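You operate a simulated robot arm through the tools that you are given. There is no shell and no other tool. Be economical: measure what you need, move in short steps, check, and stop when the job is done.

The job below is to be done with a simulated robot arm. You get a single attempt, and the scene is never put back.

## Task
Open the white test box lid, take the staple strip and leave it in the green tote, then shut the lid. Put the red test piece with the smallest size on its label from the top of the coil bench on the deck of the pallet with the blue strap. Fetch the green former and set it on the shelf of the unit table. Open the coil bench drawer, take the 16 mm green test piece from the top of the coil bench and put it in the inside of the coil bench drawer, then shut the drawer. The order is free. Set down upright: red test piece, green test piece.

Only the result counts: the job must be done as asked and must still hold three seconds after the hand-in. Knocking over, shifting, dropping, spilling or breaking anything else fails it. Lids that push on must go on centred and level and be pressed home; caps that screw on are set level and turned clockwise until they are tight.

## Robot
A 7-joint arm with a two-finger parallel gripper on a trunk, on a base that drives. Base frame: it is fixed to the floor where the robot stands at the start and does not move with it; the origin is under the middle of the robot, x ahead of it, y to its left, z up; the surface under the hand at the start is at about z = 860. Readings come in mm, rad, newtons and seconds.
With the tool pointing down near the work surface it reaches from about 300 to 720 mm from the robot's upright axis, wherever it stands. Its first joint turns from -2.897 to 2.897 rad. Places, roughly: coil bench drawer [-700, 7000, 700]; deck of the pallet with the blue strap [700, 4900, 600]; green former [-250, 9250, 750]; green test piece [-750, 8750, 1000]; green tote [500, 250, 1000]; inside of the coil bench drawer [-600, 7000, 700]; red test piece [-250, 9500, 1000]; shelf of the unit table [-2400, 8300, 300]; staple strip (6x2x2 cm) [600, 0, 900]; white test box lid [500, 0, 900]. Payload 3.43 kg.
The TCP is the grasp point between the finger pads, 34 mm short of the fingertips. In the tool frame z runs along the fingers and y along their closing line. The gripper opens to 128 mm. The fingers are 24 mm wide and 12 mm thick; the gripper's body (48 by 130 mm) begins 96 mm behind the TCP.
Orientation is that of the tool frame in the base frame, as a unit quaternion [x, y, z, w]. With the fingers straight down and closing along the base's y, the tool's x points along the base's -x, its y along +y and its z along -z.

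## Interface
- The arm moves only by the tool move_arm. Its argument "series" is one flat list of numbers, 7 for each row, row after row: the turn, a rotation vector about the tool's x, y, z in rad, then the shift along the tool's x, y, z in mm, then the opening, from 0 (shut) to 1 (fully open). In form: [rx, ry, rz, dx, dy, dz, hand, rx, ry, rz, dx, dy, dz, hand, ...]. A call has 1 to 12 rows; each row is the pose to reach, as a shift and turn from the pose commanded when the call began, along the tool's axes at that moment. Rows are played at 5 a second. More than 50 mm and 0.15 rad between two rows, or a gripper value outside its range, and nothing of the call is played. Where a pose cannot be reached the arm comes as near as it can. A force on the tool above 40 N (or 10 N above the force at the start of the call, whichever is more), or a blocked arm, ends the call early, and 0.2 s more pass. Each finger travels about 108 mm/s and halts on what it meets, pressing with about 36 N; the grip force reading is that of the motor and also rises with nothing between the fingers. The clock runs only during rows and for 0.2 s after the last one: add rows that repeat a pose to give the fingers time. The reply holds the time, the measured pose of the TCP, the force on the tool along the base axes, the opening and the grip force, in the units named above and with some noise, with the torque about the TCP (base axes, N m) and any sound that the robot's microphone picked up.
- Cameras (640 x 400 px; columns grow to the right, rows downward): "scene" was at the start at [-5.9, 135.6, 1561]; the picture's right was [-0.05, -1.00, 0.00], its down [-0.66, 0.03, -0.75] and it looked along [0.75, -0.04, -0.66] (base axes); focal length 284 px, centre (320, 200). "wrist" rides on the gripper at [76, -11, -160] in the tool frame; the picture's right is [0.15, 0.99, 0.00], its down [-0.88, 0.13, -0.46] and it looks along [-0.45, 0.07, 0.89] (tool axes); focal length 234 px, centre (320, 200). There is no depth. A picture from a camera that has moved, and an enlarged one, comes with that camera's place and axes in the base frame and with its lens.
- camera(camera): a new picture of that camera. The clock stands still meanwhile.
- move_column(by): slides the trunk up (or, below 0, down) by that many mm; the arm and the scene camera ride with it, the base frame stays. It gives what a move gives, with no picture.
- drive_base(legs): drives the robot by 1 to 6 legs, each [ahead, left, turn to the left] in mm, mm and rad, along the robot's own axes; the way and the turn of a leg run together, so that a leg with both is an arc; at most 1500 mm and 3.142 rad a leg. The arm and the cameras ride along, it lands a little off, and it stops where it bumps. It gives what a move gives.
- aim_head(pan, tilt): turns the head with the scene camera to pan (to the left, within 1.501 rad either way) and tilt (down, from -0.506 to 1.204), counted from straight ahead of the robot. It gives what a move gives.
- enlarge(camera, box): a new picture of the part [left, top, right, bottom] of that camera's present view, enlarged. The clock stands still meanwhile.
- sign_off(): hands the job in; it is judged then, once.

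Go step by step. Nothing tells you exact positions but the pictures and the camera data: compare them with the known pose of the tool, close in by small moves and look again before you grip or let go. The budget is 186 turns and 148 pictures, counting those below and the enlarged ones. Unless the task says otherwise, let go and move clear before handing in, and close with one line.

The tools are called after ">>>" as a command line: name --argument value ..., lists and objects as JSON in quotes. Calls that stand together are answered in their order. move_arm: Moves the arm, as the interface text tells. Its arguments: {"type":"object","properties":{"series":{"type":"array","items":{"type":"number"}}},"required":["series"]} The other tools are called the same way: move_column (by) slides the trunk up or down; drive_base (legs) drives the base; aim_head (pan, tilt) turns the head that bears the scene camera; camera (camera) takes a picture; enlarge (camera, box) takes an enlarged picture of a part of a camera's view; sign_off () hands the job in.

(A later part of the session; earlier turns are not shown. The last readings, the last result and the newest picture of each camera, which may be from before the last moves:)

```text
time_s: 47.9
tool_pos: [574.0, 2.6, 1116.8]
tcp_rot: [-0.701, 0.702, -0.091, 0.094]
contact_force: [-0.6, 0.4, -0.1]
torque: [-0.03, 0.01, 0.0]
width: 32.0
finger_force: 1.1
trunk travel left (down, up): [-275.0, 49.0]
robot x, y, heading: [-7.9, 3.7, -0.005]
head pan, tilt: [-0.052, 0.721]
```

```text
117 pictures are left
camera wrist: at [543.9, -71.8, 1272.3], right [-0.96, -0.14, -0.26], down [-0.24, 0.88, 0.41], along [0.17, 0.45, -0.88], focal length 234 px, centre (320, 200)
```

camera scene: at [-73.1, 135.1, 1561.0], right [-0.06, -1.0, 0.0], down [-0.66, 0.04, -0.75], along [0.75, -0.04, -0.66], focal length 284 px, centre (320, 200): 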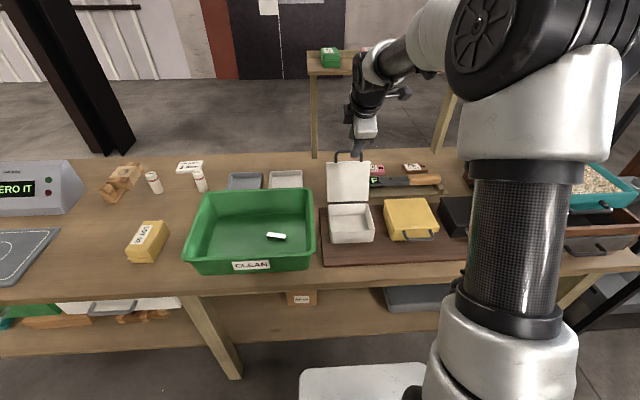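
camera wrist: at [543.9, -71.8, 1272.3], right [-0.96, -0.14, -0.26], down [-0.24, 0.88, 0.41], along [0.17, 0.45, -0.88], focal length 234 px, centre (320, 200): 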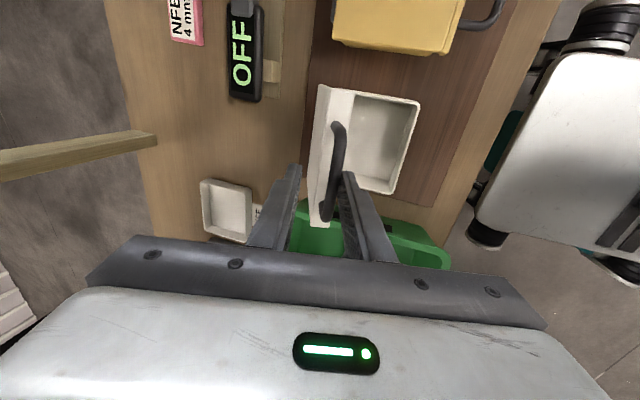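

Lid is past vertical and rests on the near finger. Now guide it down along the arc.

>>> move_arm --series '[0.019, 0, 0, 0, 18.4, 1.2, 0.25, 0.038, 0, 0, 0, 36.8, 3.1, 0.25, 0.059, 0, 0, 0, 54, 7.5, 0.25, 0.08, 0, 0, 0, 70.8, 13.1, 0.25, 0.101, 0, 0, 0, 86.5, 21, 0.25, 0.122, 0, 0, 0, 101.9, 30, 0.25, 0.143, 0, 0, 0, 115.5, 41, 0.25, 0.164, 0, 0, 0, 128.8, 52.7, 0.25, 0.185, 0, 0, 0, 140, 66, 0.25, 0.206, 0, 0, 0, 150.5, 80.5, 0.25, 0.241, 0, 0, 0, 163.9, 106.5, 0.25]'

>>> camera --camera "wrist"

```text
time_s: 50.3
tool_pos: [445.0, 3.2, 971.7]
tcp_rot: [-0.684, 0.685, -0.176, 0.177]
contact_force: [0.2, -0.2, 1.2]
torque: [0.02, -0.03, -0.04]
width: 32.0
finger_force: 0.0
trunk travel left (down, up): [-275.0, 49.0]
robot x, y, heading: [-2.4, -1.9, -0.002]
head pan, tilt: [-0.052, 0.721]
```

```text
116 pictures are left
camera wrist: at [378.2, -71.8, 1116.4], right [-0.87, -0.14, -0.48], down [-0.33, 0.88, 0.34], along [0.37, 0.45, -0.81], focal length 234 px, centre (320, 200)
```

wrist: 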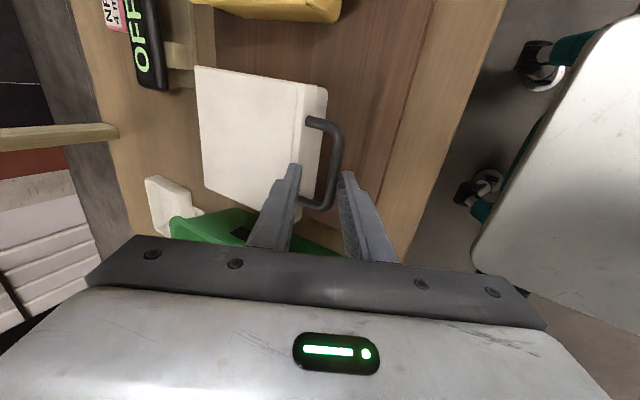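

>>> move_arm --series '[0, 0, 0, 0, 6, 10, 0.25, 0, 0, 0, 0, 11, 21, 0.25, 0, 0, 0, 0, 11, 21, 0.35, 0, 0, 0, 0, 11, -25, 0.35, 0, 0, 0, 0, 11, -60, 0.35]'

>>> camera --camera "wrist"

```text
time_s: 51.5
tool_pos: [409.7, 2.0, 1017.4]
tcp_rot: [-0.684, 0.686, -0.175, 0.177]
contact_force: [0.2, -0.3, -1.0]
torque: [0.0, 0.01, 0.02]
width: 44.6
finger_force: 0.3
out of reach, approached as far as the arm can: row 5
trunk travel left (down, up): [-275.0, 49.0]
robot x, y, heading: [-5.2, -2.9, -0.008]
head pan, tilt: [-0.052, 0.721]
```

```text
115 pictures are left
camera wrist: at [342.7, -72.2, 1163.3], right [-0.87, -0.14, -0.47], down [-0.33, 0.88, 0.34], along [0.37, 0.45, -0.81], focal length 234 px, centre (320, 200)
```

wrist: 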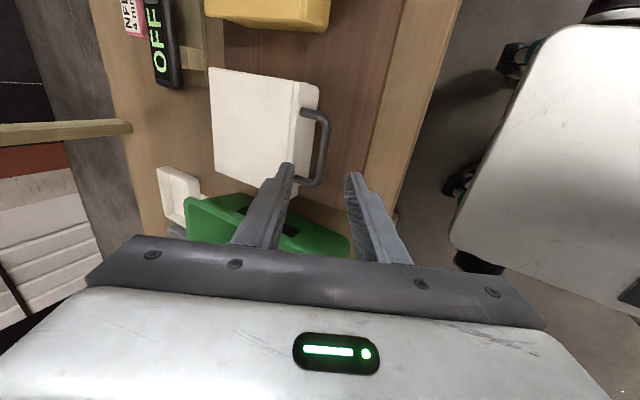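

Lid looks shut. I bring the tool upright over the lid, closed, to press lightly and make sure.

>>> move_arm --series '[-0.1, 0, 0, 0, -30, -5, 0.2, -0.2, 0, 0, 0, -60, 10, 0.1, -0.3, 0, 0, 0, -88, 25, 0, -0.4, 0, 0, 0, -115.7, 38.9, 0, -0.51, 0, 0, 0, -115.7, 38.9, 0, -0.51, 0, 0, 0, -115.7, 38.9, 0]'

>>> camera --camera "wrist"

```text
time_s: 52.9
tool_pos: [528.2, 4.7, 1039.2]
tcp_rot: [-0.707, 0.708, 0.004, -0.002]
contact_force: [0.5, 0.4, -0.3]
torque: [-0.02, 0.0, -0.01]
width: 0.0
finger_force: 33.0
trunk travel left (down, up): [-275.0, 49.0]
robot x, y, heading: [-1.6, -3.0, -0.004]
head pan, tilt: [-0.052, 0.721]
```

```text
114 pictures are left
camera wrist: at [542.7, -71.6, 1198.8], right [-0.99, -0.15, 0.01], down [-0.13, 0.88, 0.46], along [-0.07, 0.45, -0.89], focal length 234 px, centre (320, 200)
```

wrist: 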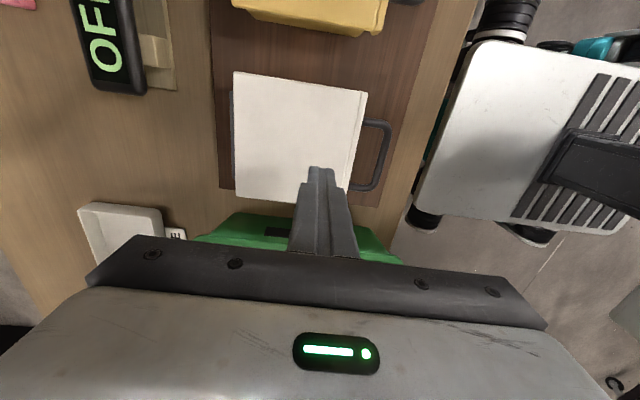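

>>> move_arm --series '[0, 0, 0, 0, 0, 30, 0, 0, 0, 0, 0, 0, 45, 0, 0, 0, 0, 0, 0, 52, 0, 0, 0, 0, 0, 0, 56, 0, 0, 0, 0, 0, 0, 60, 0, 0, 0, 0, 0, 0, 64, 0, 0, 0, 0, 0, 0, 67, 0, 0, 0, 0, 0, 0, 70, 0]'

```text
time_s: 54.7
tool_pos: [528.6, 4.3, 971.7]
tcp_rot: [-0.706, 0.708, 0.002, -0.001]
contact_force: [-0.4, -1.7, 11.6]
torque: [-0.16, 0.0, 0.05]
width: 0.0
finger_force: 33.1
trunk travel left (down, up): [-275.0, 49.0]
robot x, y, heading: [-4.8, -0.2, -0.003]
head pan, tilt: [-0.052, 0.721]
```

Lid firmly shut. Raise the arm to a travel pose and back away, then look left.

>>> move_arm --series '[0, 0, 0, 0, 0, -45, 0, 0, 0, 0, 0, 0, -90, 0, 0, 0, 0, 0, 10, -135, 0, 0, 0, 0, 0, 35, -175, 0, 0, 0, 0, 0, 65, -215, 0, 0, 0, 0, 0, 95, -250, 0, 0, 0, 0, 0, 115, -290, 0]'

>>> drive_base --legs '[[-700, 0, 0]]'

>>> aim_head --pan 0 --tilt 0.35

>>> camera --camera "scene"

>>> aim_head --pan 1.4 --tilt 0.3

>>> camera --camera "scene"

```text
time_s: 56.3
tool_pos: [413.8, 2.8, 1262.2]
tcp_rot: [0.707, -0.707, -0.003, 0.001]
contact_force: [-0.7, -0.7, 0.0]
torque: [-0.01, -0.04, 0.01]
width: 0.0
finger_force: 32.7
trunk travel left (down, up): [-275.0, 49.0]
robot x, y, heading: [-1.2, 2.6, -0.006]
head pan, tilt: [-0.052, 0.721]
```

```text
time_s: 60.2
tool_pos: [-299.5, 7.0, 1262.0]
tcp_rot: [-0.707, 0.707, 0.005, -0.001]
contact_force: [-0.4, -0.6, 0.8]
torque: [-0.01, -0.03, -0.02]
width: 0.1
finger_force: 32.6
trunk travel left (down, up): [-275.0, 49.0]
robot x, y, heading: [-714.9, -0.2, -0.005]
head pan, tilt: [-0.052, 0.721]
```

```text
time_s: 61.1
tool_pos: [-299.0, 6.9, 1262.6]
tcp_rot: [-0.707, 0.707, 0.004, -0.001]
contact_force: [0.5, -1.0, 0.7]
torque: [-0.03, -0.05, -0.04]
width: 0.2
finger_force: 33.1
trunk travel left (down, up): [-275.0, 49.0]
robot x, y, heading: [-714.1, 4.5, -0.004]
head pan, tilt: [0.0, 0.351]
```

```text
113 pictures are left
camera scene: at [-712.2, 142.3, 1594.1], right [0.0, -1.0, 0.0], down [-0.34, 0.0, -0.94], along [0.94, 0.0, -0.34], focal length 284 px, centre (320, 200)
```

scene: 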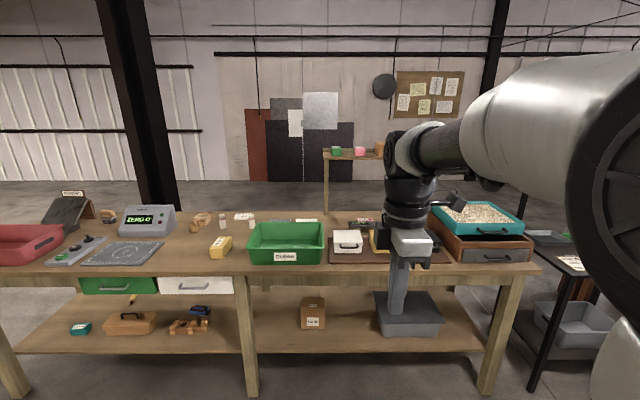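

```text
time_s: 62.6
tool_pos: [-299.3, 6.0, 1261.9]
tcp_rot: [0.707, -0.707, -0.005, 0.001]
contact_force: [0.7, -0.3, 0.6]
torque: [-0.01, 0.03, -0.01]
width: 0.1
finger_force: 32.9
trunk travel left (down, up): [-275.0, 49.0]
robot x, y, heading: [-714.1, 1.0, 0.002]
head pan, tilt: [1.4, 0.3]
```

```text
112 pictures are left
camera scene: at [-789.0, 234.6, 1598.9], right [0.98, -0.17, 0.0], down [-0.05, -0.29, -0.96], along [0.17, 0.94, -0.3], focal length 284 px, centre (320, 200)
```

scene: 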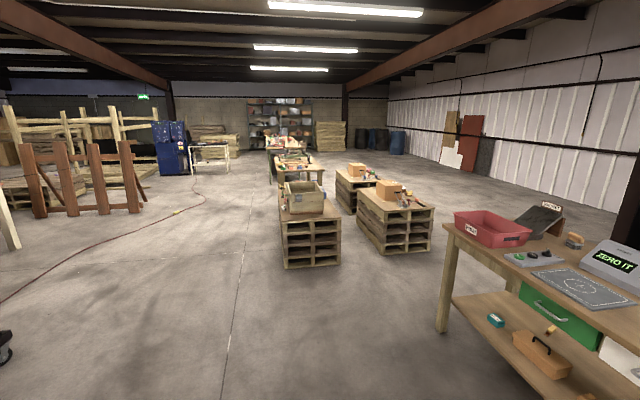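

I see three pallet stacks and benches beyond. Enlarge that area.

>>> enlarge --camera "scene" --box '[240, 120, 440, 245]'

```text
3.20 times, centred on (340, 182) of scene
camera zoom: at [-789.0, 234.6, 1598.9], right [0.98, -0.17, 0.0], down [-0.05, -0.29, -0.96], along [0.17, 0.94, -0.3], focal length 909 px, centre (256, 256)
```

zoom: 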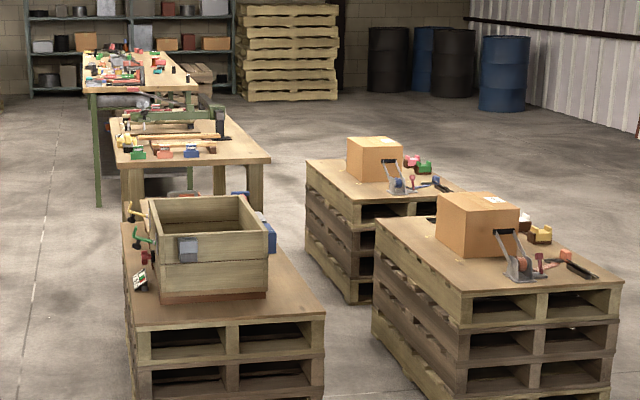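

I'll back off and strafe left along the aisle at x≈-1300 toward the coil bench, looking midway.

>>> drive_base --legs '[[-600, 0, 0], [0, 1500, 0], [0, 1500, 0], [0, 1200, 0]]'

>>> aim_head --pan 0.95 --tilt 0.35

>>> camera --camera "scene"

```text
time_s: 65.5
tool_pos: [-804.5, 13.9, 1262.1]
tcp_rot: [0.712, -0.702, -0.002, 0.002]
contact_force: [-0.1, 0.2, 0.3]
torque: [0.05, -0.01, 0.0]
width: 0.0
finger_force: 33.4
trunk travel left (down, up): [-275.0, 49.0]
robot x, y, heading: [-1222.3, 8.0, 0.013]
head pan, tilt: [1.4, 0.3]
stopped in leg 1: the robot was blocked; the commanded pose is now the measured one
```

```text
time_s: 66.3
tool_pos: [-805.3, 13.3, 1263.2]
tcp_rot: [0.712, -0.702, -0.003, 0.002]
contact_force: [0.5, 0.3, 0.7]
torque: [0.04, 0.02, 0.0]
width: 0.0
finger_force: 32.8
trunk travel left (down, up): [-275.0, 49.0]
robot x, y, heading: [-1223.5, 2.9, 0.014]
head pan, tilt: [0.949, 0.351]
```

```text
110 pictures are left
camera scene: at [-1259.6, 218.8, 1594.2], right [0.82, -0.57, 0.0], down [-0.2, -0.28, -0.94], along [0.54, 0.77, -0.34], focal length 284 px, centre (320, 200)
```

scene: 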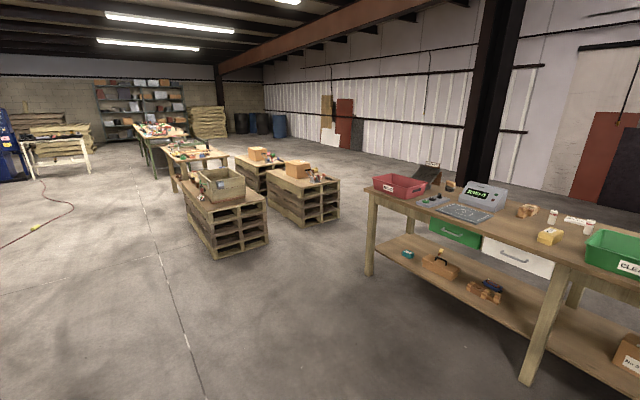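

I bumped into something behind me. I move a bit forward and look around to see what it was.

>>> drive_base --legs '[[150, 0, 0], [0, 0, 1.57]]'

>>> aim_head --pan 1.4 --tilt 0.6

>>> camera --camera "scene"

```text
time_s: 71.6
tool_pos: [-1071.7, 420.2, 1263.2]
tcp_rot: [1.0, -0.007, -0.001, 0.004]
contact_force: [-0.6, -0.2, 0.4]
torque: [0.02, 0.0, -0.03]
width: 0.0
finger_force: 33.0
trunk travel left (down, up): [-275.0, 49.0]
robot x, y, heading: [-1072.8, 9.0, 1.557]
head pan, tilt: [0.949, 0.351]
```

```text
time_s: 72.5
tool_pos: [-1071.0, 420.6, 1263.6]
tcp_rot: [1.0, -0.006, -0.001, 0.003]
contact_force: [-1.0, -1.0, -0.1]
torque: [0.01, 0.0, 0.01]
width: 0.2
finger_force: 33.3
trunk travel left (down, up): [-275.0, 49.0]
robot x, y, heading: [-1073.1, 6.6, 1.553]
head pan, tilt: [1.4, 0.6]
```

```text
109 pictures are left
camera scene: at [-1300.5, -66.7, 1571.4], right [0.19, 0.98, 0.0], down [0.55, -0.1, -0.83], along [-0.81, 0.15, -0.56], focal length 284 px, centre (320, 200)
```

scene: 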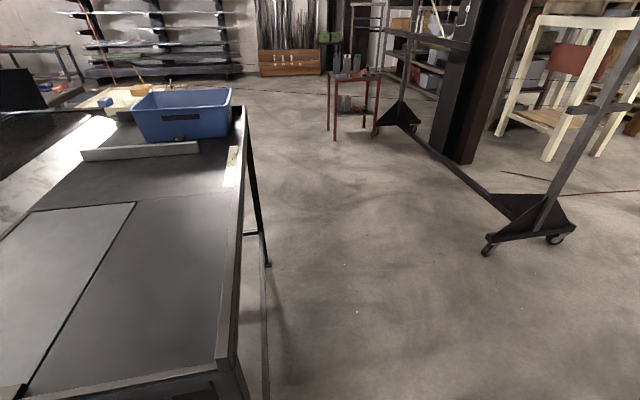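

It was a heavy fixed-looking machine table. I now drive ahead (+y) down the aisle.

>>> drive_base --legs '[[1500, 0, 0], [1500, 150, 0], [1500, 50, 0]]'

>>> aim_head --pan -0.35 --tilt 0.4

>>> camera --camera "scene"

```text
refused: leg 2 is longer than a leg can be; nothing moved
```

```text
time_s: 74.3
tool_pos: [-1070.9, 420.3, 1262.1]
tcp_rot: [1.0, -0.007, -0.001, 0.004]
contact_force: [-0.4, -0.2, -1.0]
torque: [-0.01, 0.01, 0.02]
width: 0.0
finger_force: 33.3
trunk travel left (down, up): [-275.0, 49.0]
robot x, y, heading: [-1074.3, 9.1, 1.554]
head pan, tilt: [-0.351, 0.4]
```

```text
108 pictures are left
camera scene: at [-1180.5, 3.4, 1589.6], right [0.93, -0.36, 0.0], down [-0.14, -0.36, -0.92], along [0.33, 0.86, -0.39], focal length 284 px, centre (320, 200)
```

scene: 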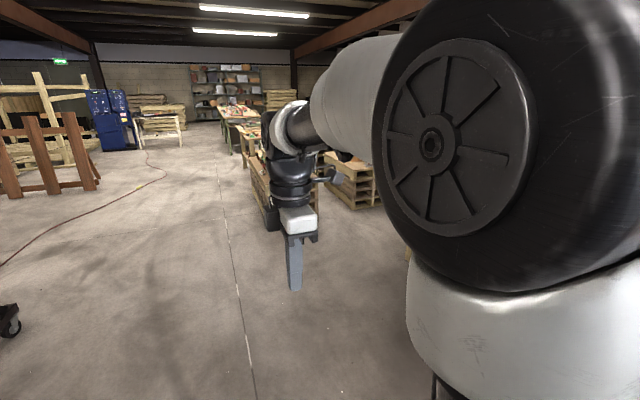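

>>> drive_base --legs '[[1450, 0, 0], [1450, 150, 0], [1450, 50, 0]]'

>>> aim_head --pan 0.1 --tilt 0.4

>>> camera --camera "scene"

```text
time_s: 95.2
tool_pos: [-1089.4, 4803.6, 1262.4]
tcp_rot: [1.0, -0.02, -0.001, 0.004]
contact_force: [0.1, -0.2, -0.3]
torque: [0.01, -0.02, -0.01]
width: 0.3
finger_force: 33.4
trunk travel left (down, up): [-275.0, 49.0]
robot x, y, heading: [-1104.8, 4389.8, 1.523]
head pan, tilt: [-0.351, 0.4]
```

```text
time_s: 96.2
tool_pos: [-1089.6, 4803.0, 1262.7]
tcp_rot: [1.0, -0.02, 0.0, 0.003]
contact_force: [0.1, -0.7, -0.1]
torque: [0.01, 0.01, -0.02]
width: 0.0
finger_force: 33.1
trunk travel left (down, up): [-275.0, 49.0]
robot x, y, heading: [-1101.4, 4388.8, 1.527]
head pan, tilt: [0.099, 0.4]
```

```text
107 pictures are left
camera scene: at [-1250.9, 4396.5, 1589.6], right [1.0, 0.06, 0.0], down [0.02, -0.39, -0.92], along [-0.05, 0.92, -0.39], focal length 284 px, centre (320, 200)
```

scene: 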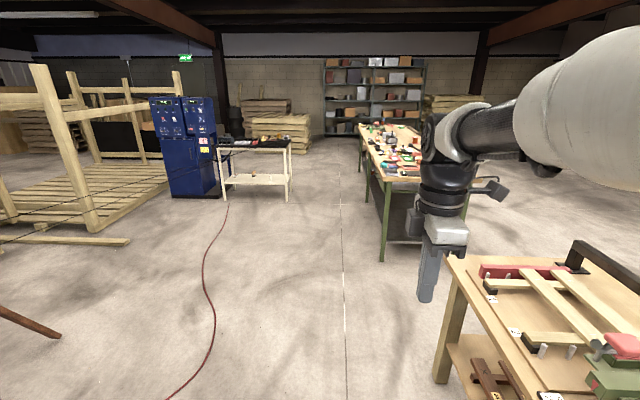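

The coil bench (green legs) begins at about (-800, 6700) and runs along +y; the cream unit table is left. I drive up beside the drawer end and turn to face the bench.

>>> drive_base --legs '[[1400, 350, 0], [1000, 0, 0], [0, 0, -1.525]]'

>>> aim_head --pan 0.3 --tilt 0.6

>>> camera --camera "scene"

```text
time_s: 111.9
tool_pos: [-891.4, 6814.5, 1262.8]
tcp_rot: [0.709, -0.705, -0.002, 0.001]
contact_force: [0.0, -0.4, -0.4]
torque: [-0.02, 0.02, 0.01]
width: 0.0
finger_force: 33.1
trunk travel left (down, up): [-275.0, 49.0]
robot x, y, heading: [-1306.3, 6805.7, 0.002]
head pan, tilt: [0.099, 0.4]
```

```text
time_s: 112.6
tool_pos: [-890.8, 6815.4, 1263.1]
tcp_rot: [0.71, -0.704, -0.003, 0.001]
contact_force: [0.6, 0.0, -0.3]
torque: [0.03, 0.0, 0.0]
width: 0.0
finger_force: 33.1
trunk travel left (down, up): [-275.0, 49.0]
robot x, y, heading: [-1308.0, 6807.8, -0.002]
head pan, tilt: [0.3, 0.6]
```

```text
106 pictures are left
camera scene: at [-1312.8, 6973.9, 1571.4], right [0.3, -0.95, 0.0], down [-0.54, -0.17, -0.83], along [0.79, 0.25, -0.56], focal length 284 px, centre (320, 200)
```

scene: 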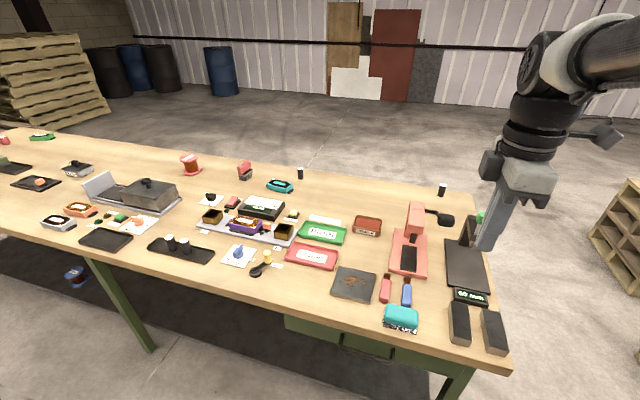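

Many labelled pieces on the bench. Enlarge parts to read labels.

>>> enlarge --camera "scene" --box '[180, 170, 340, 270]'

>>> enlarge --camera "scene" --box '[290, 190, 510, 360]'

>>> enlarge --camera "scene" --box '[0, 120, 200, 260]'

```text
4.00 times, centred on (260, 220) of scene
camera zoom: at [-1312.8, 6973.9, 1571.4], right [0.3, -0.95, 0.0], down [-0.54, -0.17, -0.83], along [0.79, 0.25, -0.56], focal length 1137 px, centre (560, 120)
```

zoom: 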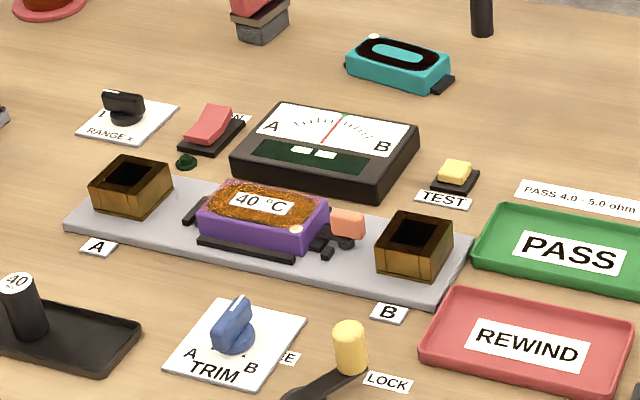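

```text
2.35 times, centred on (400, 275) of scene
camera zoom: at [-1312.8, 6973.9, 1571.4], right [0.3, -0.95, 0.0], down [-0.54, -0.17, -0.83], along [0.79, 0.25, -0.56], focal length 669 px, centre (132, 24)
```

zoom: 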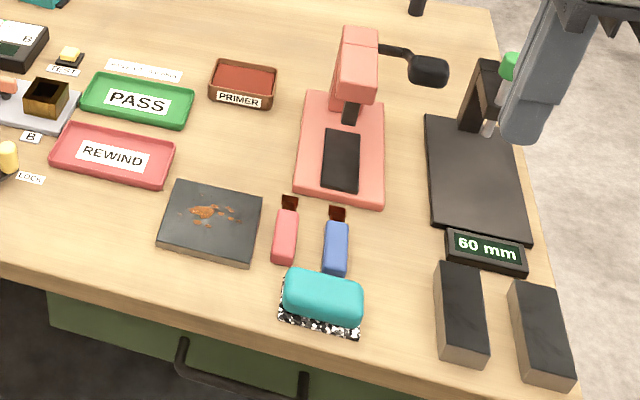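

```text
2.86 times, centred on (100, 190) of scene
camera zoom: at [-1312.8, 6973.9, 1571.4], right [0.3, -0.95, 0.0], down [-0.54, -0.17, -0.83], along [0.79, 0.25, -0.56], focal length 812 px, centre (949, 229)
```

zoom: 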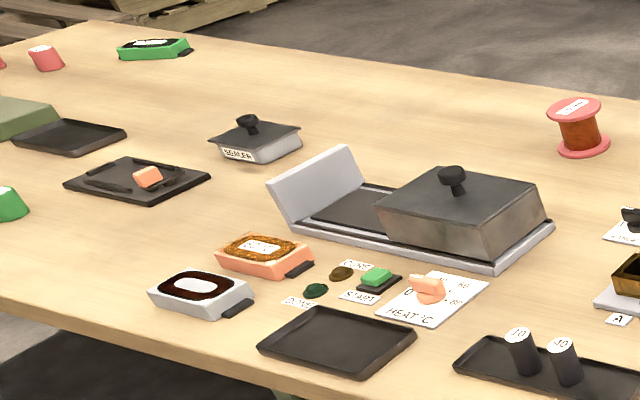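

The test pieces seem to be further along at y≈8700–9500. I strafe left there to view them.

>>> drive_base --legs '[[0, 1000, 0], [0, 1000, 0]]'

>>> aim_head --pan 0.2 --tilt 0.6

>>> camera --camera "scene"

```text
time_s: 131.8
tool_pos: [-901.7, 8784.4, 1262.7]
tcp_rot: [0.714, -0.7, -0.002, 0.001]
contact_force: [0.3, 0.2, -0.3]
torque: [-0.01, -0.01, -0.03]
width: 0.2
finger_force: 32.9
trunk travel left (down, up): [-275.0, 49.0]
robot x, y, heading: [-1320.7, 8771.5, 0.014]
head pan, tilt: [0.3, 0.6]
```

```text
time_s: 132.5
tool_pos: [-902.5, 8784.1, 1263.3]
tcp_rot: [0.714, -0.7, -0.003, 0.0]
contact_force: [-0.9, -0.1, 0.0]
torque: [-0.02, 0.02, 0.01]
width: 0.0
finger_force: 33.5
trunk travel left (down, up): [-275.0, 49.0]
robot x, y, heading: [-1317.1, 8772.1, 0.016]
head pan, tilt: [0.201, 0.6]
```

```text
102 pictures are left
camera scene: at [-1323.4, 8930.4, 1571.4], right [0.21, -0.98, 0.0], down [-0.55, -0.12, -0.83], along [0.81, 0.18, -0.56], focal length 284 px, centre (320, 200)
```

scene: 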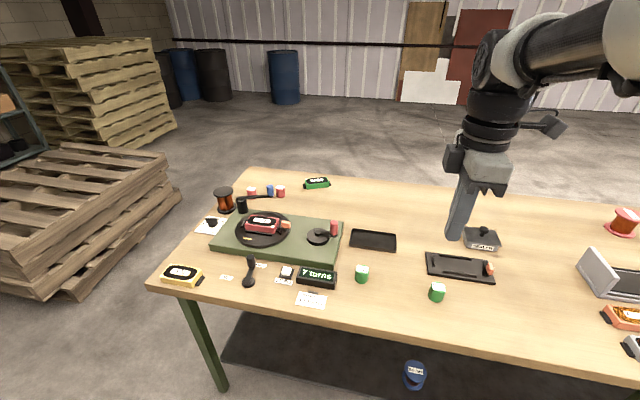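

>>> enlarge --camera "scene" --box '[200, 165, 360, 265]'

>>> enlarge --camera "scene" --box '[330, 245, 490, 345]'

>>> enlarge --camera "scene" --box '[230, 170, 310, 220]'

```text
4.00 times, centred on (280, 215) of scene
camera zoom: at [-1323.4, 8930.4, 1571.4], right [0.21, -0.98, 0.0], down [-0.55, -0.12, -0.83], along [0.81, 0.18, -0.56], focal length 1137 px, centre (480, 140)
```

zoom: 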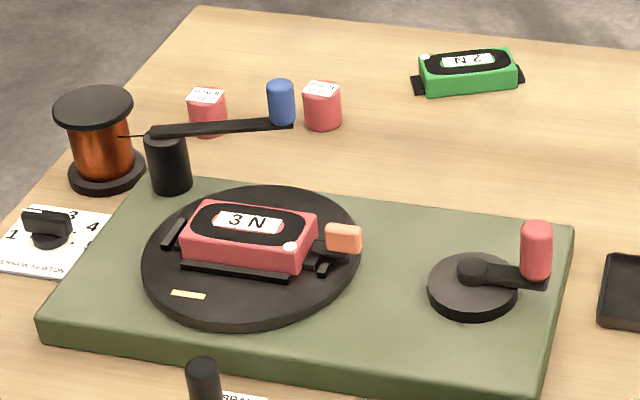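

```text
4.00 times, centred on (410, 295) of scene
camera zoom: at [-1323.4, 8930.4, 1571.4], right [0.21, -0.98, 0.0], down [-0.55, -0.12, -0.83], along [0.81, 0.18, -0.56], focal length 1137 px, centre (-40, -180)
```

zoom: 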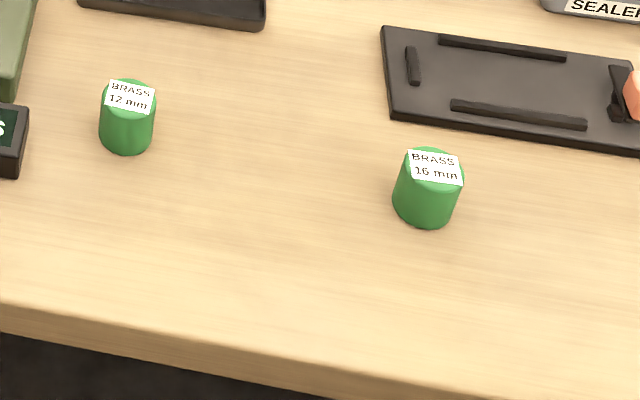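

```text
8.00 times, centred on (270, 195) of scene
camera zoom: at [-1323.4, 8930.4, 1571.4], right [0.21, -0.98, 0.0], down [-0.55, -0.12, -0.83], along [0.81, 0.18, -0.56], focal length 2274 px, centre (720, 240)
```

zoom: 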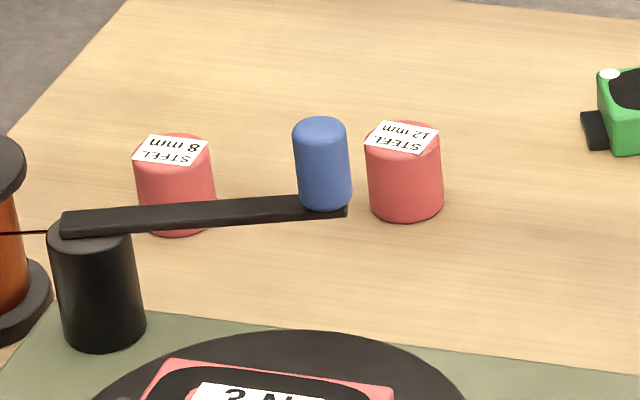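

I read the labels: red 8 mm at ≈(-327, 9472) (smaller than 12 mm), green 16 mm near ≈(-700, 8700), green former "2 N" at ≈(-167, 9201). First the drawer: I return to y≈6975 and look at the handle.

>>> drive_base --legs '[[0, -900, -0.016], [-130, -900, 0]]'

>>> aim_head --pan 0 --tilt 0.9

>>> camera --camera "scene"

```text
time_s: 150.1
tool_pos: [-1022.6, 6976.2, 1262.7]
tcp_rot: [0.709, -0.705, -0.002, 0.001]
contact_force: [1.0, -0.3, -0.1]
torque: [0.0, -0.01, 0.01]
width: 0.0
finger_force: 32.5
trunk travel left (down, up): [-275.0, 49.0]
robot x, y, heading: [-1436.5, 6970.3, -0.002]
head pan, tilt: [0.201, 0.6]
```

```text
time_s: 150.9
tool_pos: [-1022.0, 6975.8, 1262.2]
tcp_rot: [0.71, -0.704, -0.003, 0.001]
contact_force: [-0.4, -0.1, -0.1]
torque: [0.02, -0.01, 0.0]
width: 0.3
finger_force: 32.7
trunk travel left (down, up): [-275.0, 49.0]
robot x, y, heading: [-1439.8, 6970.0, -0.003]
head pan, tilt: [0.0, 0.901]
```

```text
98 pictures are left
camera scene: at [-1452.5, 7109.7, 1546.6], right [0.0, -1.0, 0.0], down [-0.78, 0.0, -0.62], along [0.62, 0.0, -0.78], focal length 284 px, centre (320, 200)
```

scene: 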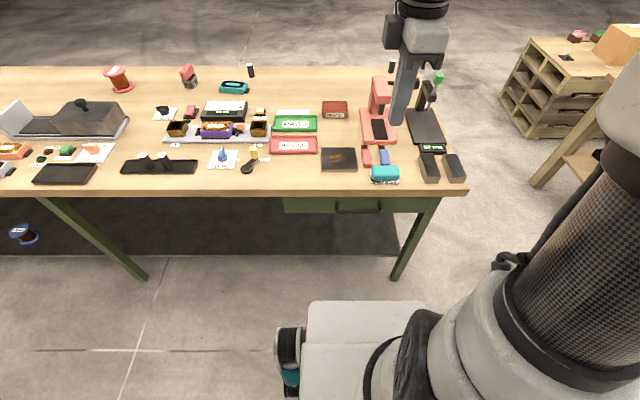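

Lower the trunk for the low drawer and look again.

>>> move_column --by -260

>>> aim_head --pan -0.2 --tilt 0.7

>>> camera --camera "scene"

```text
time_s: 153.6
tool_pos: [-1021.5, 6975.7, 1002.7]
tcp_rot: [0.709, -0.705, -0.003, 0.001]
contact_force: [0.5, -0.2, 0.4]
torque: [-0.02, 0.0, 0.01]
width: 0.1
finger_force: 33.2
trunk travel left (down, up): [-15.0, 309.0]
robot x, y, heading: [-1440.4, 6968.4, -0.003]
head pan, tilt: [0.0, 0.901]
```

```text
time_s: 154.3
tool_pos: [-1022.7, 6976.2, 1003.1]
tcp_rot: [0.71, -0.705, -0.003, 0.001]
contact_force: [-0.4, 0.5, 0.5]
torque: [0.03, 0.02, -0.05]
width: 0.0
finger_force: 33.0
trunk travel left (down, up): [-15.0, 309.0]
robot x, y, heading: [-1439.2, 6969.8, 0.001]
head pan, tilt: [-0.201, 0.7]
```

```text
97 pictures are left
camera scene: at [-1444.7, 7092.8, 1302.7], right [-0.2, -0.98, 0.0], down [-0.63, 0.13, -0.76], along [0.75, -0.15, -0.64], focal length 284 px, centre (320, 200)
```

scene: 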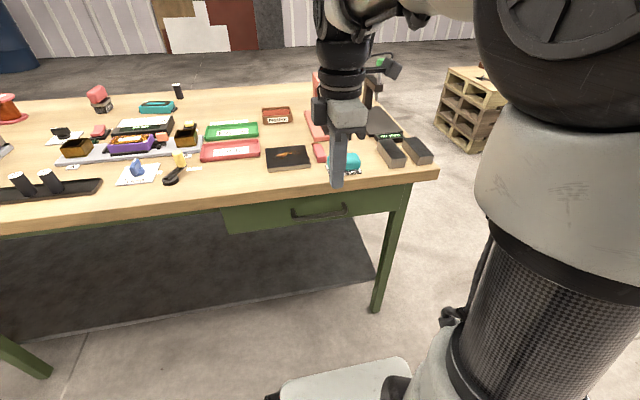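

>>> enlarge --camera "scene" --box '[270, 180, 370, 240]'

```text
6.40 times, centred on (320, 210) of scene
camera zoom: at [-1444.7, 7092.8, 1302.7], right [-0.2, -0.98, 0.0], down [-0.63, 0.13, -0.76], along [0.75, -0.15, -0.64], focal length 1819 px, centre (320, 136)
```

zoom: 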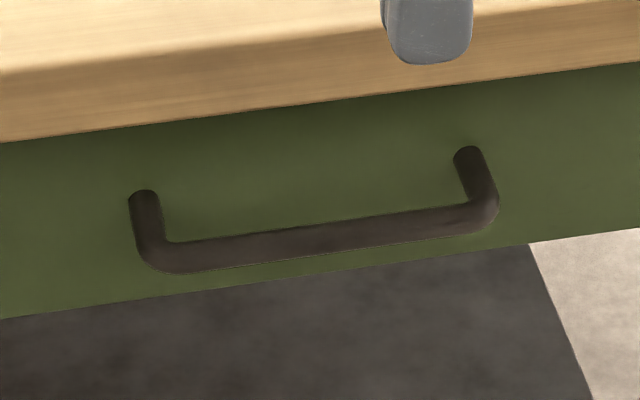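

Handle bar ≈(-882, 6977, 780). I back off 150 mm, then pitch the tool to nearly horizontal in front of it.

>>> drive_base --legs '[[-150, 0, 0]]'

>>> move_arm --series '[0.109, 0, 0, 0, -17, 17, 0.25, 0.218, 0, 0, 0, -34, 33, 0.25, 0.327, 0, 0, 0, -51, 50, 0.25, 0.436, 0, 0, 0, -68, 67, 0.25, 0.545, 0, 0, 0, -85, 83, 0.25, 0.654, 0, 0, 0, -102, 100, 0.25, 0.764, 0, 0, 0, -119, 117, 0.25, 0.873, 0, 0, 0, -137, 133, 0.25, 0.982, 0, 0, 0, -154, 150, 0.25, 1.091, 0, 0, 0, -171, 167, 0.25, 1.2, 0, 0, 0, -188, 183, 0.25, 1.309, 0, 0, 0, -205, 200, 0.25]'

>>> camera --camera "wrist"

>>> camera --camera "scene"

```text
time_s: 155.7
tool_pos: [-1168.0, 6976.2, 1002.5]
tcp_rot: [0.711, -0.703, -0.002, 0.001]
contact_force: [-0.4, -0.3, 0.1]
torque: [0.0, 0.0, 0.02]
width: 0.1
finger_force: 32.9
trunk travel left (down, up): [-15.0, 309.0]
robot x, y, heading: [-1584.9, 6967.3, 0.009]
head pan, tilt: [-0.201, 0.7]
```

```text
time_s: 158.3
tool_pos: [-962.5, 6978.3, 801.4]
tcp_rot: [0.564, -0.56, 0.427, -0.432]
contact_force: [-0.4, -0.7, 1.3]
torque: [-0.02, 0.01, -0.01]
width: 31.9
finger_force: 0.0
trunk travel left (down, up): [-15.0, 309.0]
robot x, y, heading: [-1581.5, 6965.6, 0.005]
head pan, tilt: [-0.201, 0.7]
```

```text
95 pictures are left
camera wrist: at [-1112.5, 6902.4, 853.2], right [-0.26, -0.15, -0.95], down [-0.48, 0.88, 0.0], along [0.84, 0.46, -0.3], focal length 234 px, centre (320, 200)
```

wrist: 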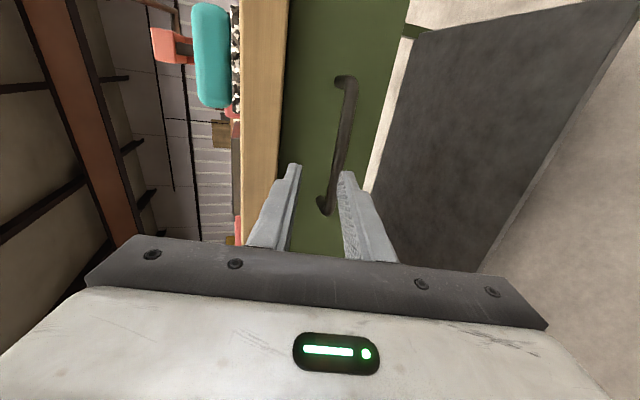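

```text
94 pictures are left
camera scene: at [-1591.2, 7092.0, 1302.8], right [-0.19, -0.98, 0.0], down [-0.63, 0.13, -0.77], along [0.75, -0.15, -0.64], focal length 284 px, centre (320, 200)
```

scene: 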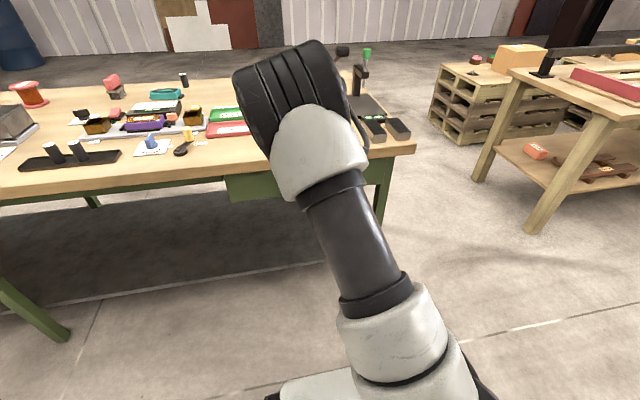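

Refined: bar ≈(-862, 6975, 748). I shift down/forward to line up and look again.

>>> move_arm --series '[0, 0, 0, 2, 13, 20, 0.3, 0, 0, 0, 4, 25.4, 40.5, 0.3, 0, 0, 0, 4, 25.4, 40.5, 0.3]'

>>> enlarge --camera "wrist" --box '[220, 50, 440, 260]'

```text
time_s: 159.1
tool_pos: [-931.2, 6975.1, 764.7]
tcp_rot: [0.564, -0.56, 0.426, -0.432]
contact_force: [0.6, 0.0, 0.3]
torque: [0.0, 0.0, 0.01]
width: 38.3
finger_force: 0.1
trunk travel left (down, up): [-15.0, 309.0]
robot x, y, heading: [-1583.4, 6969.8, -0.001]
head pan, tilt: [-0.201, 0.7]
```

```text
1.90 times, centred on (330, 155) of wrist
camera zoom: at [-1080.5, 6898.2, 817.5], right [-0.26, -0.15, -0.95], down [-0.48, 0.88, 0.0], along [0.84, 0.46, -0.3], focal length 446 px, centre (301, 286)
```

zoom: 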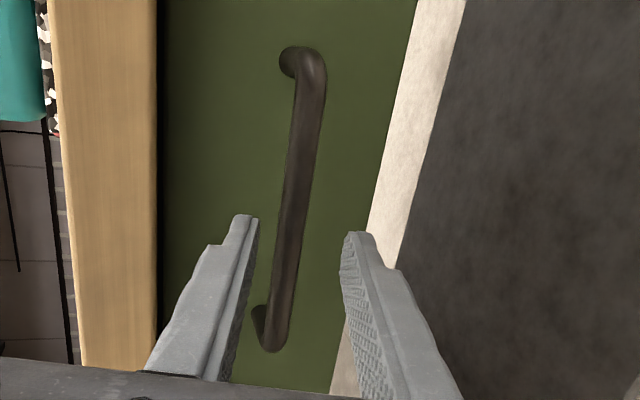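

Bar ≈(-876, 6976, 754), well between the fingers. Advance 38 mm and close on it.

>>> move_arm --series '[0, 0, 0, 0, -2, 20, 0.3, 0, 0, 0, 0, -3, 38, 0.3, 0, 0, 0, 0, -3, 38, 0.15, 0, 0, 0, 0, -3, 38, 0, 0, 0, 0, 0, -3, 38, 0]'

>>> camera --camera "wrist"

```text
time_s: 160.3
tool_pos: [-893.2, 6975.1, 759.5]
tcp_rot: [0.564, -0.56, 0.427, -0.432]
contact_force: [1.4, -0.7, 5.5]
torque: [-0.23, -0.09, 0.23]
width: 13.6
finger_force: 45.5
trunk travel left (down, up): [-15.0, 309.0]
robot x, y, heading: [-1582.6, 6967.0, 0.004]
head pan, tilt: [-0.201, 0.7]
```

```text
92 pictures are left
camera wrist: at [-1042.2, 6898.9, 811.8], right [-0.26, -0.15, -0.95], down [-0.48, 0.88, 0.0], along [0.84, 0.46, -0.3], focal length 234 px, centre (320, 200)
```

wrist: 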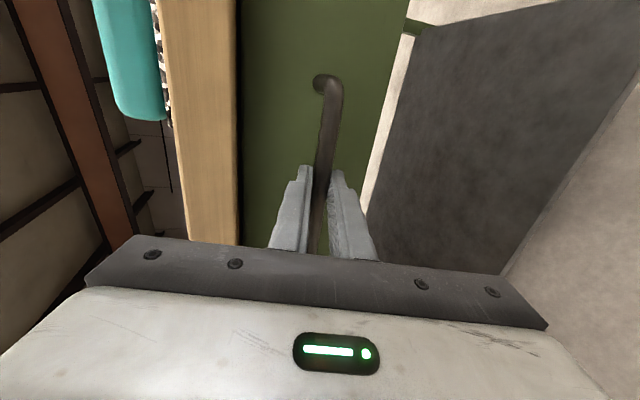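

Handle gripped. Pull the drawer by driving back 200 mm.

>>> drive_base --legs '[[-200, 0, 0]]'

>>> camera --camera "scene"

```text
time_s: 161.9
tool_pos: [-1090.4, 6974.0, 759.0]
tcp_rot: [0.563, -0.56, 0.428, -0.432]
contact_force: [-1.1, 5.7, 12.1]
torque: [-0.18, -0.17, 0.25]
width: 13.5
finger_force: 45.2
trunk travel left (down, up): [-15.0, 309.0]
robot x, y, heading: [-1783.7, 6966.9, 0.006]
head pan, tilt: [-0.201, 0.7]
```

```text
91 pictures are left
camera scene: at [-1789.8, 7091.8, 1302.8], right [-0.2, -0.98, 0.0], down [-0.63, 0.13, -0.77], along [0.75, -0.15, -0.64], focal length 284 px, centre (320, 200)
```

scene: 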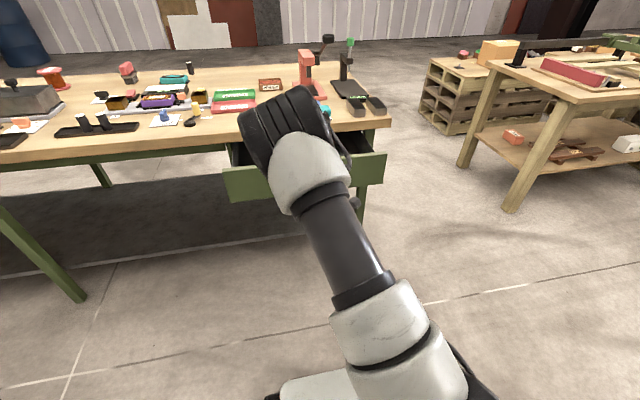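

Drawer is open ~200 mm. Release, back off, raise the trunk and bring the tool upright.

>>> move_arm --series '[0, 0, 0, 0, 0, 0, 0.15, 0, 0, 0, 0, 0, 0, 0.3, 0, 0, 0, 0, 0, 0, 0.3, 0, 0, 0, 0, 0, -40, 0.3, 0, 0, 0, 0, 0, -70, 0.3]'

>>> drive_base --legs '[[-150, 0, 0]]'

>>> move_column --by 260

>>> move_arm --series '[-0.109, 0, 0, 0, 0, -15, 0.3, -0.218, 0, 0, 0, 0, -30, 0.3, -0.327, 0, 0, 0, 0, -45, 0.3, -0.436, 0, 0, 0, 0, -60, 0.3, -0.545, 0, 0, 0, 0, -75, 0.3, -0.654, 0, 0, 0, -10, -90, 0.3, -0.764, 0, 0, 0, -25, -100, 0.3, -0.873, 0, 0, 0, -50, -110, 0.3, -0.982, 0, 0, 0, -80, -120, 0.3, -1.091, 0, 0, 0, -110, -130, 0.3, -1.2, 0, 0, 0, -140, -135, 0.3, -1.309, 0, 0, 0, -170, -140, 0.3]'

>>> camera --camera "scene"

```text
time_s: 163.1
tool_pos: [-1161.0, 6972.0, 778.7]
tcp_rot: [0.564, -0.559, 0.427, -0.432]
contact_force: [0.1, -0.5, -0.2]
torque: [0.01, -0.01, -0.01]
width: 38.3
finger_force: 0.0
trunk travel left (down, up): [-15.0, 309.0]
robot x, y, heading: [-1781.4, 6970.9, 0.004]
head pan, tilt: [-0.201, 0.7]
```

```text
time_s: 164.4
tool_pos: [-1311.6, 6972.9, 778.2]
tcp_rot: [0.566, -0.56, 0.425, -0.431]
contact_force: [0.0, 0.0, -0.5]
torque: [0.01, 0.01, 0.0]
width: 38.5
finger_force: 0.1
trunk travel left (down, up): [-15.0, 309.0]
robot x, y, heading: [-1930.8, 6967.5, 0.004]
head pan, tilt: [-0.201, 0.7]
```

```text
time_s: 167.1
tool_pos: [-1310.4, 6973.4, 1036.9]
tcp_rot: [0.566, -0.559, 0.426, -0.432]
contact_force: [-0.6, -0.6, -0.1]
torque: [0.01, -0.04, -0.04]
width: 38.5
finger_force: 0.0
trunk travel left (down, up): [-275.0, 49.0]
robot x, y, heading: [-1929.8, 6971.0, 0.007]
head pan, tilt: [-0.201, 0.7]
```

```text
time_s: 169.7
tool_pos: [-1398.2, 6971.6, 1239.9]
tcp_rot: [0.711, -0.703, -0.003, 0.001]
contact_force: [0.0, 0.1, 0.7]
torque: [-0.02, 0.01, 0.02]
width: 38.4
finger_force: 0.1
trunk travel left (down, up): [-275.0, 49.0]
robot x, y, heading: [-1928.7, 6967.9, 0.007]
head pan, tilt: [-0.201, 0.7]
```

```text
90 pictures are left
camera scene: at [-1939.3, 7090.8, 1562.7], right [-0.19, -0.98, 0.0], down [-0.63, 0.12, -0.76], along [0.75, -0.15, -0.64], focal length 284 px, centre (320, 200)
```

scene: 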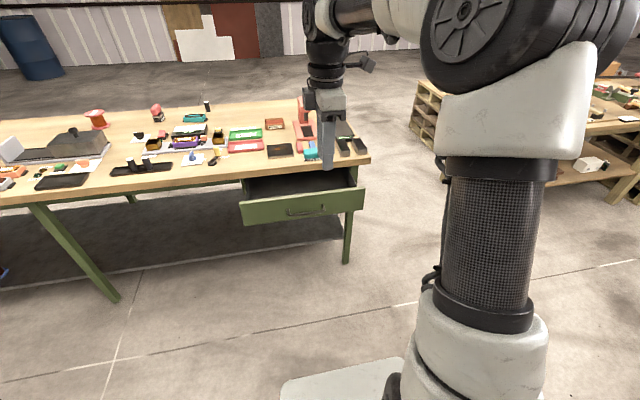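

Now to the green 16 mm piece at ≈(-731, 8712): drive diagonally to it.

>>> drive_base --legs '[[300, 850, -0.007], [330, 890, 0]]'

>>> aim_head --pan 0 --tilt 0.75

>>> camera --camera "scene"

>>> camera --camera "wrist"

```text
time_s: 177.2
tool_pos: [-1118.0, 7761.8, 1239.0]
tcp_rot: [0.711, -0.704, -0.002, 0.0]
contact_force: [-0.5, 0.7, -0.8]
torque: [0.02, 0.01, 0.04]
width: 38.2
finger_force: 0.1
trunk travel left (down, up): [-275.0, 49.0]
robot x, y, heading: [-1648.3, 7759.4, -0.002]
head pan, tilt: [-0.201, 0.7]
stopped in leg 1: the robot was blocked; the commanded pose is now the measured one
```

```text
time_s: 177.9
tool_pos: [-1117.5, 7761.7, 1239.8]
tcp_rot: [0.71, -0.704, -0.002, 0.001]
contact_force: [0.3, 0.0, 0.1]
torque: [0.01, 0.0, -0.04]
width: 38.2
finger_force: 0.0
trunk travel left (down, up): [-275.0, 49.0]
robot x, y, heading: [-1649.7, 7755.6, 0.004]
head pan, tilt: [0.0, 0.75]
```

```text
89 pictures are left
camera scene: at [-1658.1, 7897.5, 1558.5], right [0.0, -1.0, 0.0], down [-0.68, 0.0, -0.73], along [0.73, 0.0, -0.68], focal length 284 px, centre (320, 200)
```

scene: 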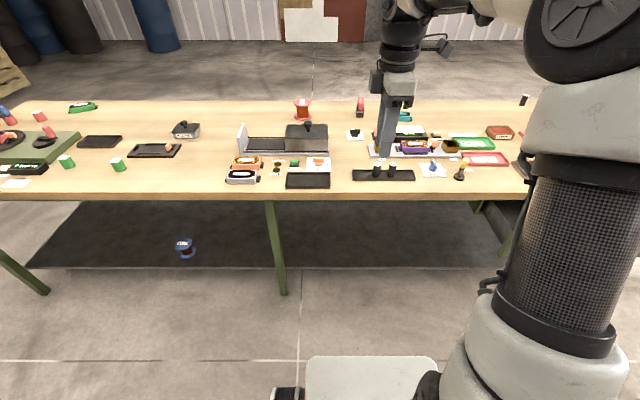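

```text
88 pictures are left
camera wrist: at [-1104.3, 7686.8, 1398.7], right [-0.99, -0.16, 0.0], down [-0.14, 0.88, 0.46], along [-0.08, 0.45, -0.89], focal length 234 px, centre (320, 200)
```

wrist: 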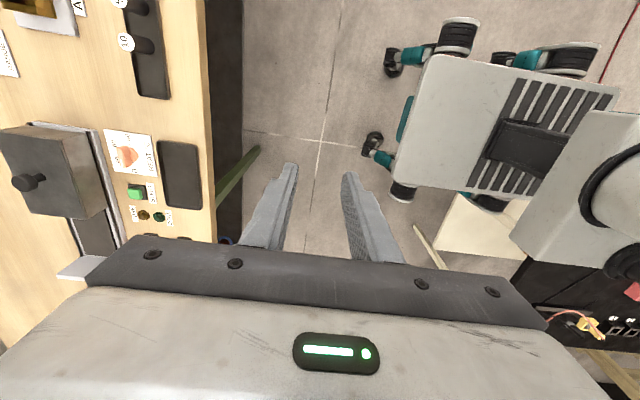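

I brushed the unit table's corner behind-left. I move straight forward away from it, then strafe left.

>>> drive_base --legs '[[0, -30, 0], [350, 0, 0], [0, 950, 0]]'

>>> camera --camera "scene"

>>> camera --camera "wrist"

```text
time_s: 189.8
tool_pos: [-777.2, 8681.4, 1238.7]
tcp_rot: [0.711, -0.703, -0.001, 0.0]
contact_force: [1.0, 0.6, 0.1]
torque: [-0.01, 0.0, 0.0]
width: 38.6
finger_force: 0.0
trunk travel left (down, up): [-275.0, 49.0]
robot x, y, heading: [-1312.5, 8677.8, 0.003]
head pan, tilt: [0.0, 0.75]
```

```text
87 pictures are left
camera scene: at [-1318.6, 8816.4, 1558.5], right [0.01, -1.0, 0.0], down [-0.68, 0.0, -0.73], along [0.73, 0.0, -0.68], focal length 284 px, centre (320, 200)
```

scene: 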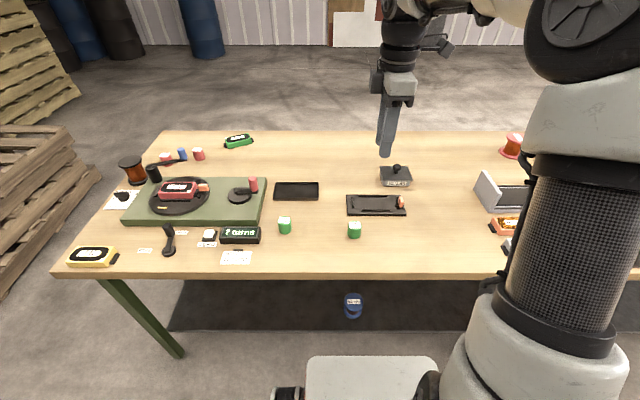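

```text
86 pictures are left
camera wrist: at [-764.6, 8606.2, 1398.6], right [-0.99, -0.16, 0.0], down [-0.14, 0.88, 0.46], along [-0.08, 0.45, -0.89], focal length 234 px, centre (320, 200)
```

wrist: 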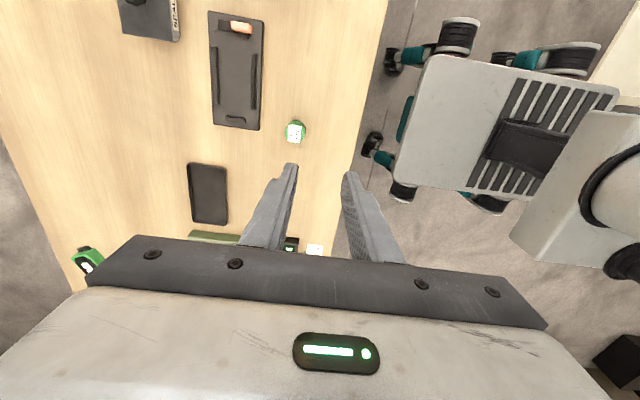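

Green 16 mm piece at (-733, 8709), mid-height ≈ 882. Rotate the gripper to close along y and go above it.

>>> move_arm --series '[0, 0, 0.131, -2, -4, 8, 0.65, 0, 0, 0.262, -5, -7, 16, 0.65, 0, 0, 0.393, -7, -11, 25, 0.65, 0, 0, 0.524, -9, -15, 33, 0.65, 0, 0, 0.655, -12, -18, 41, 0.65, 0, 0, 0.785, -14, -22, 50, 0.65, 0, 0, 0.916, -16, -26, 58, 0.65, 0, 0, 1.047, -19, -29, 66, 0.65, 0, 0, 1.178, -21, -33, 75, 0.65, 0, 0, 1.309, -23, -37, 83, 0.65, 0, 0, 1.44, -26, -40, 91, 0.65, 0, 0, 1.571, -28, -44, 100, 0.65]'

>>> camera --camera "wrist"

```text
time_s: 192.4
tool_pos: [-734.7, 8709.7, 1139.2]
tcp_rot: [-0.005, 1.0, 0.001, -0.001]
contact_force: [-0.6, 0.0, 0.1]
torque: [-0.04, 0.0, -0.02]
width: 83.2
finger_force: 0.0
trunk travel left (down, up): [-275.0, 49.0]
robot x, y, heading: [-1312.7, 8676.1, 0.004]
head pan, tilt: [0.0, 0.75]
```

```text
85 pictures are left
camera wrist: at [-809.4, 8698.5, 1298.7], right [-0.16, 0.99, 0.0], down [0.88, 0.14, 0.45], along [0.45, 0.07, -0.89], focal length 234 px, centre (320, 200)
```

wrist: 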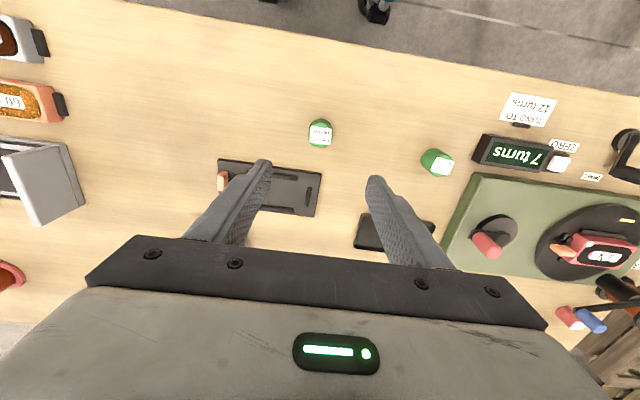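

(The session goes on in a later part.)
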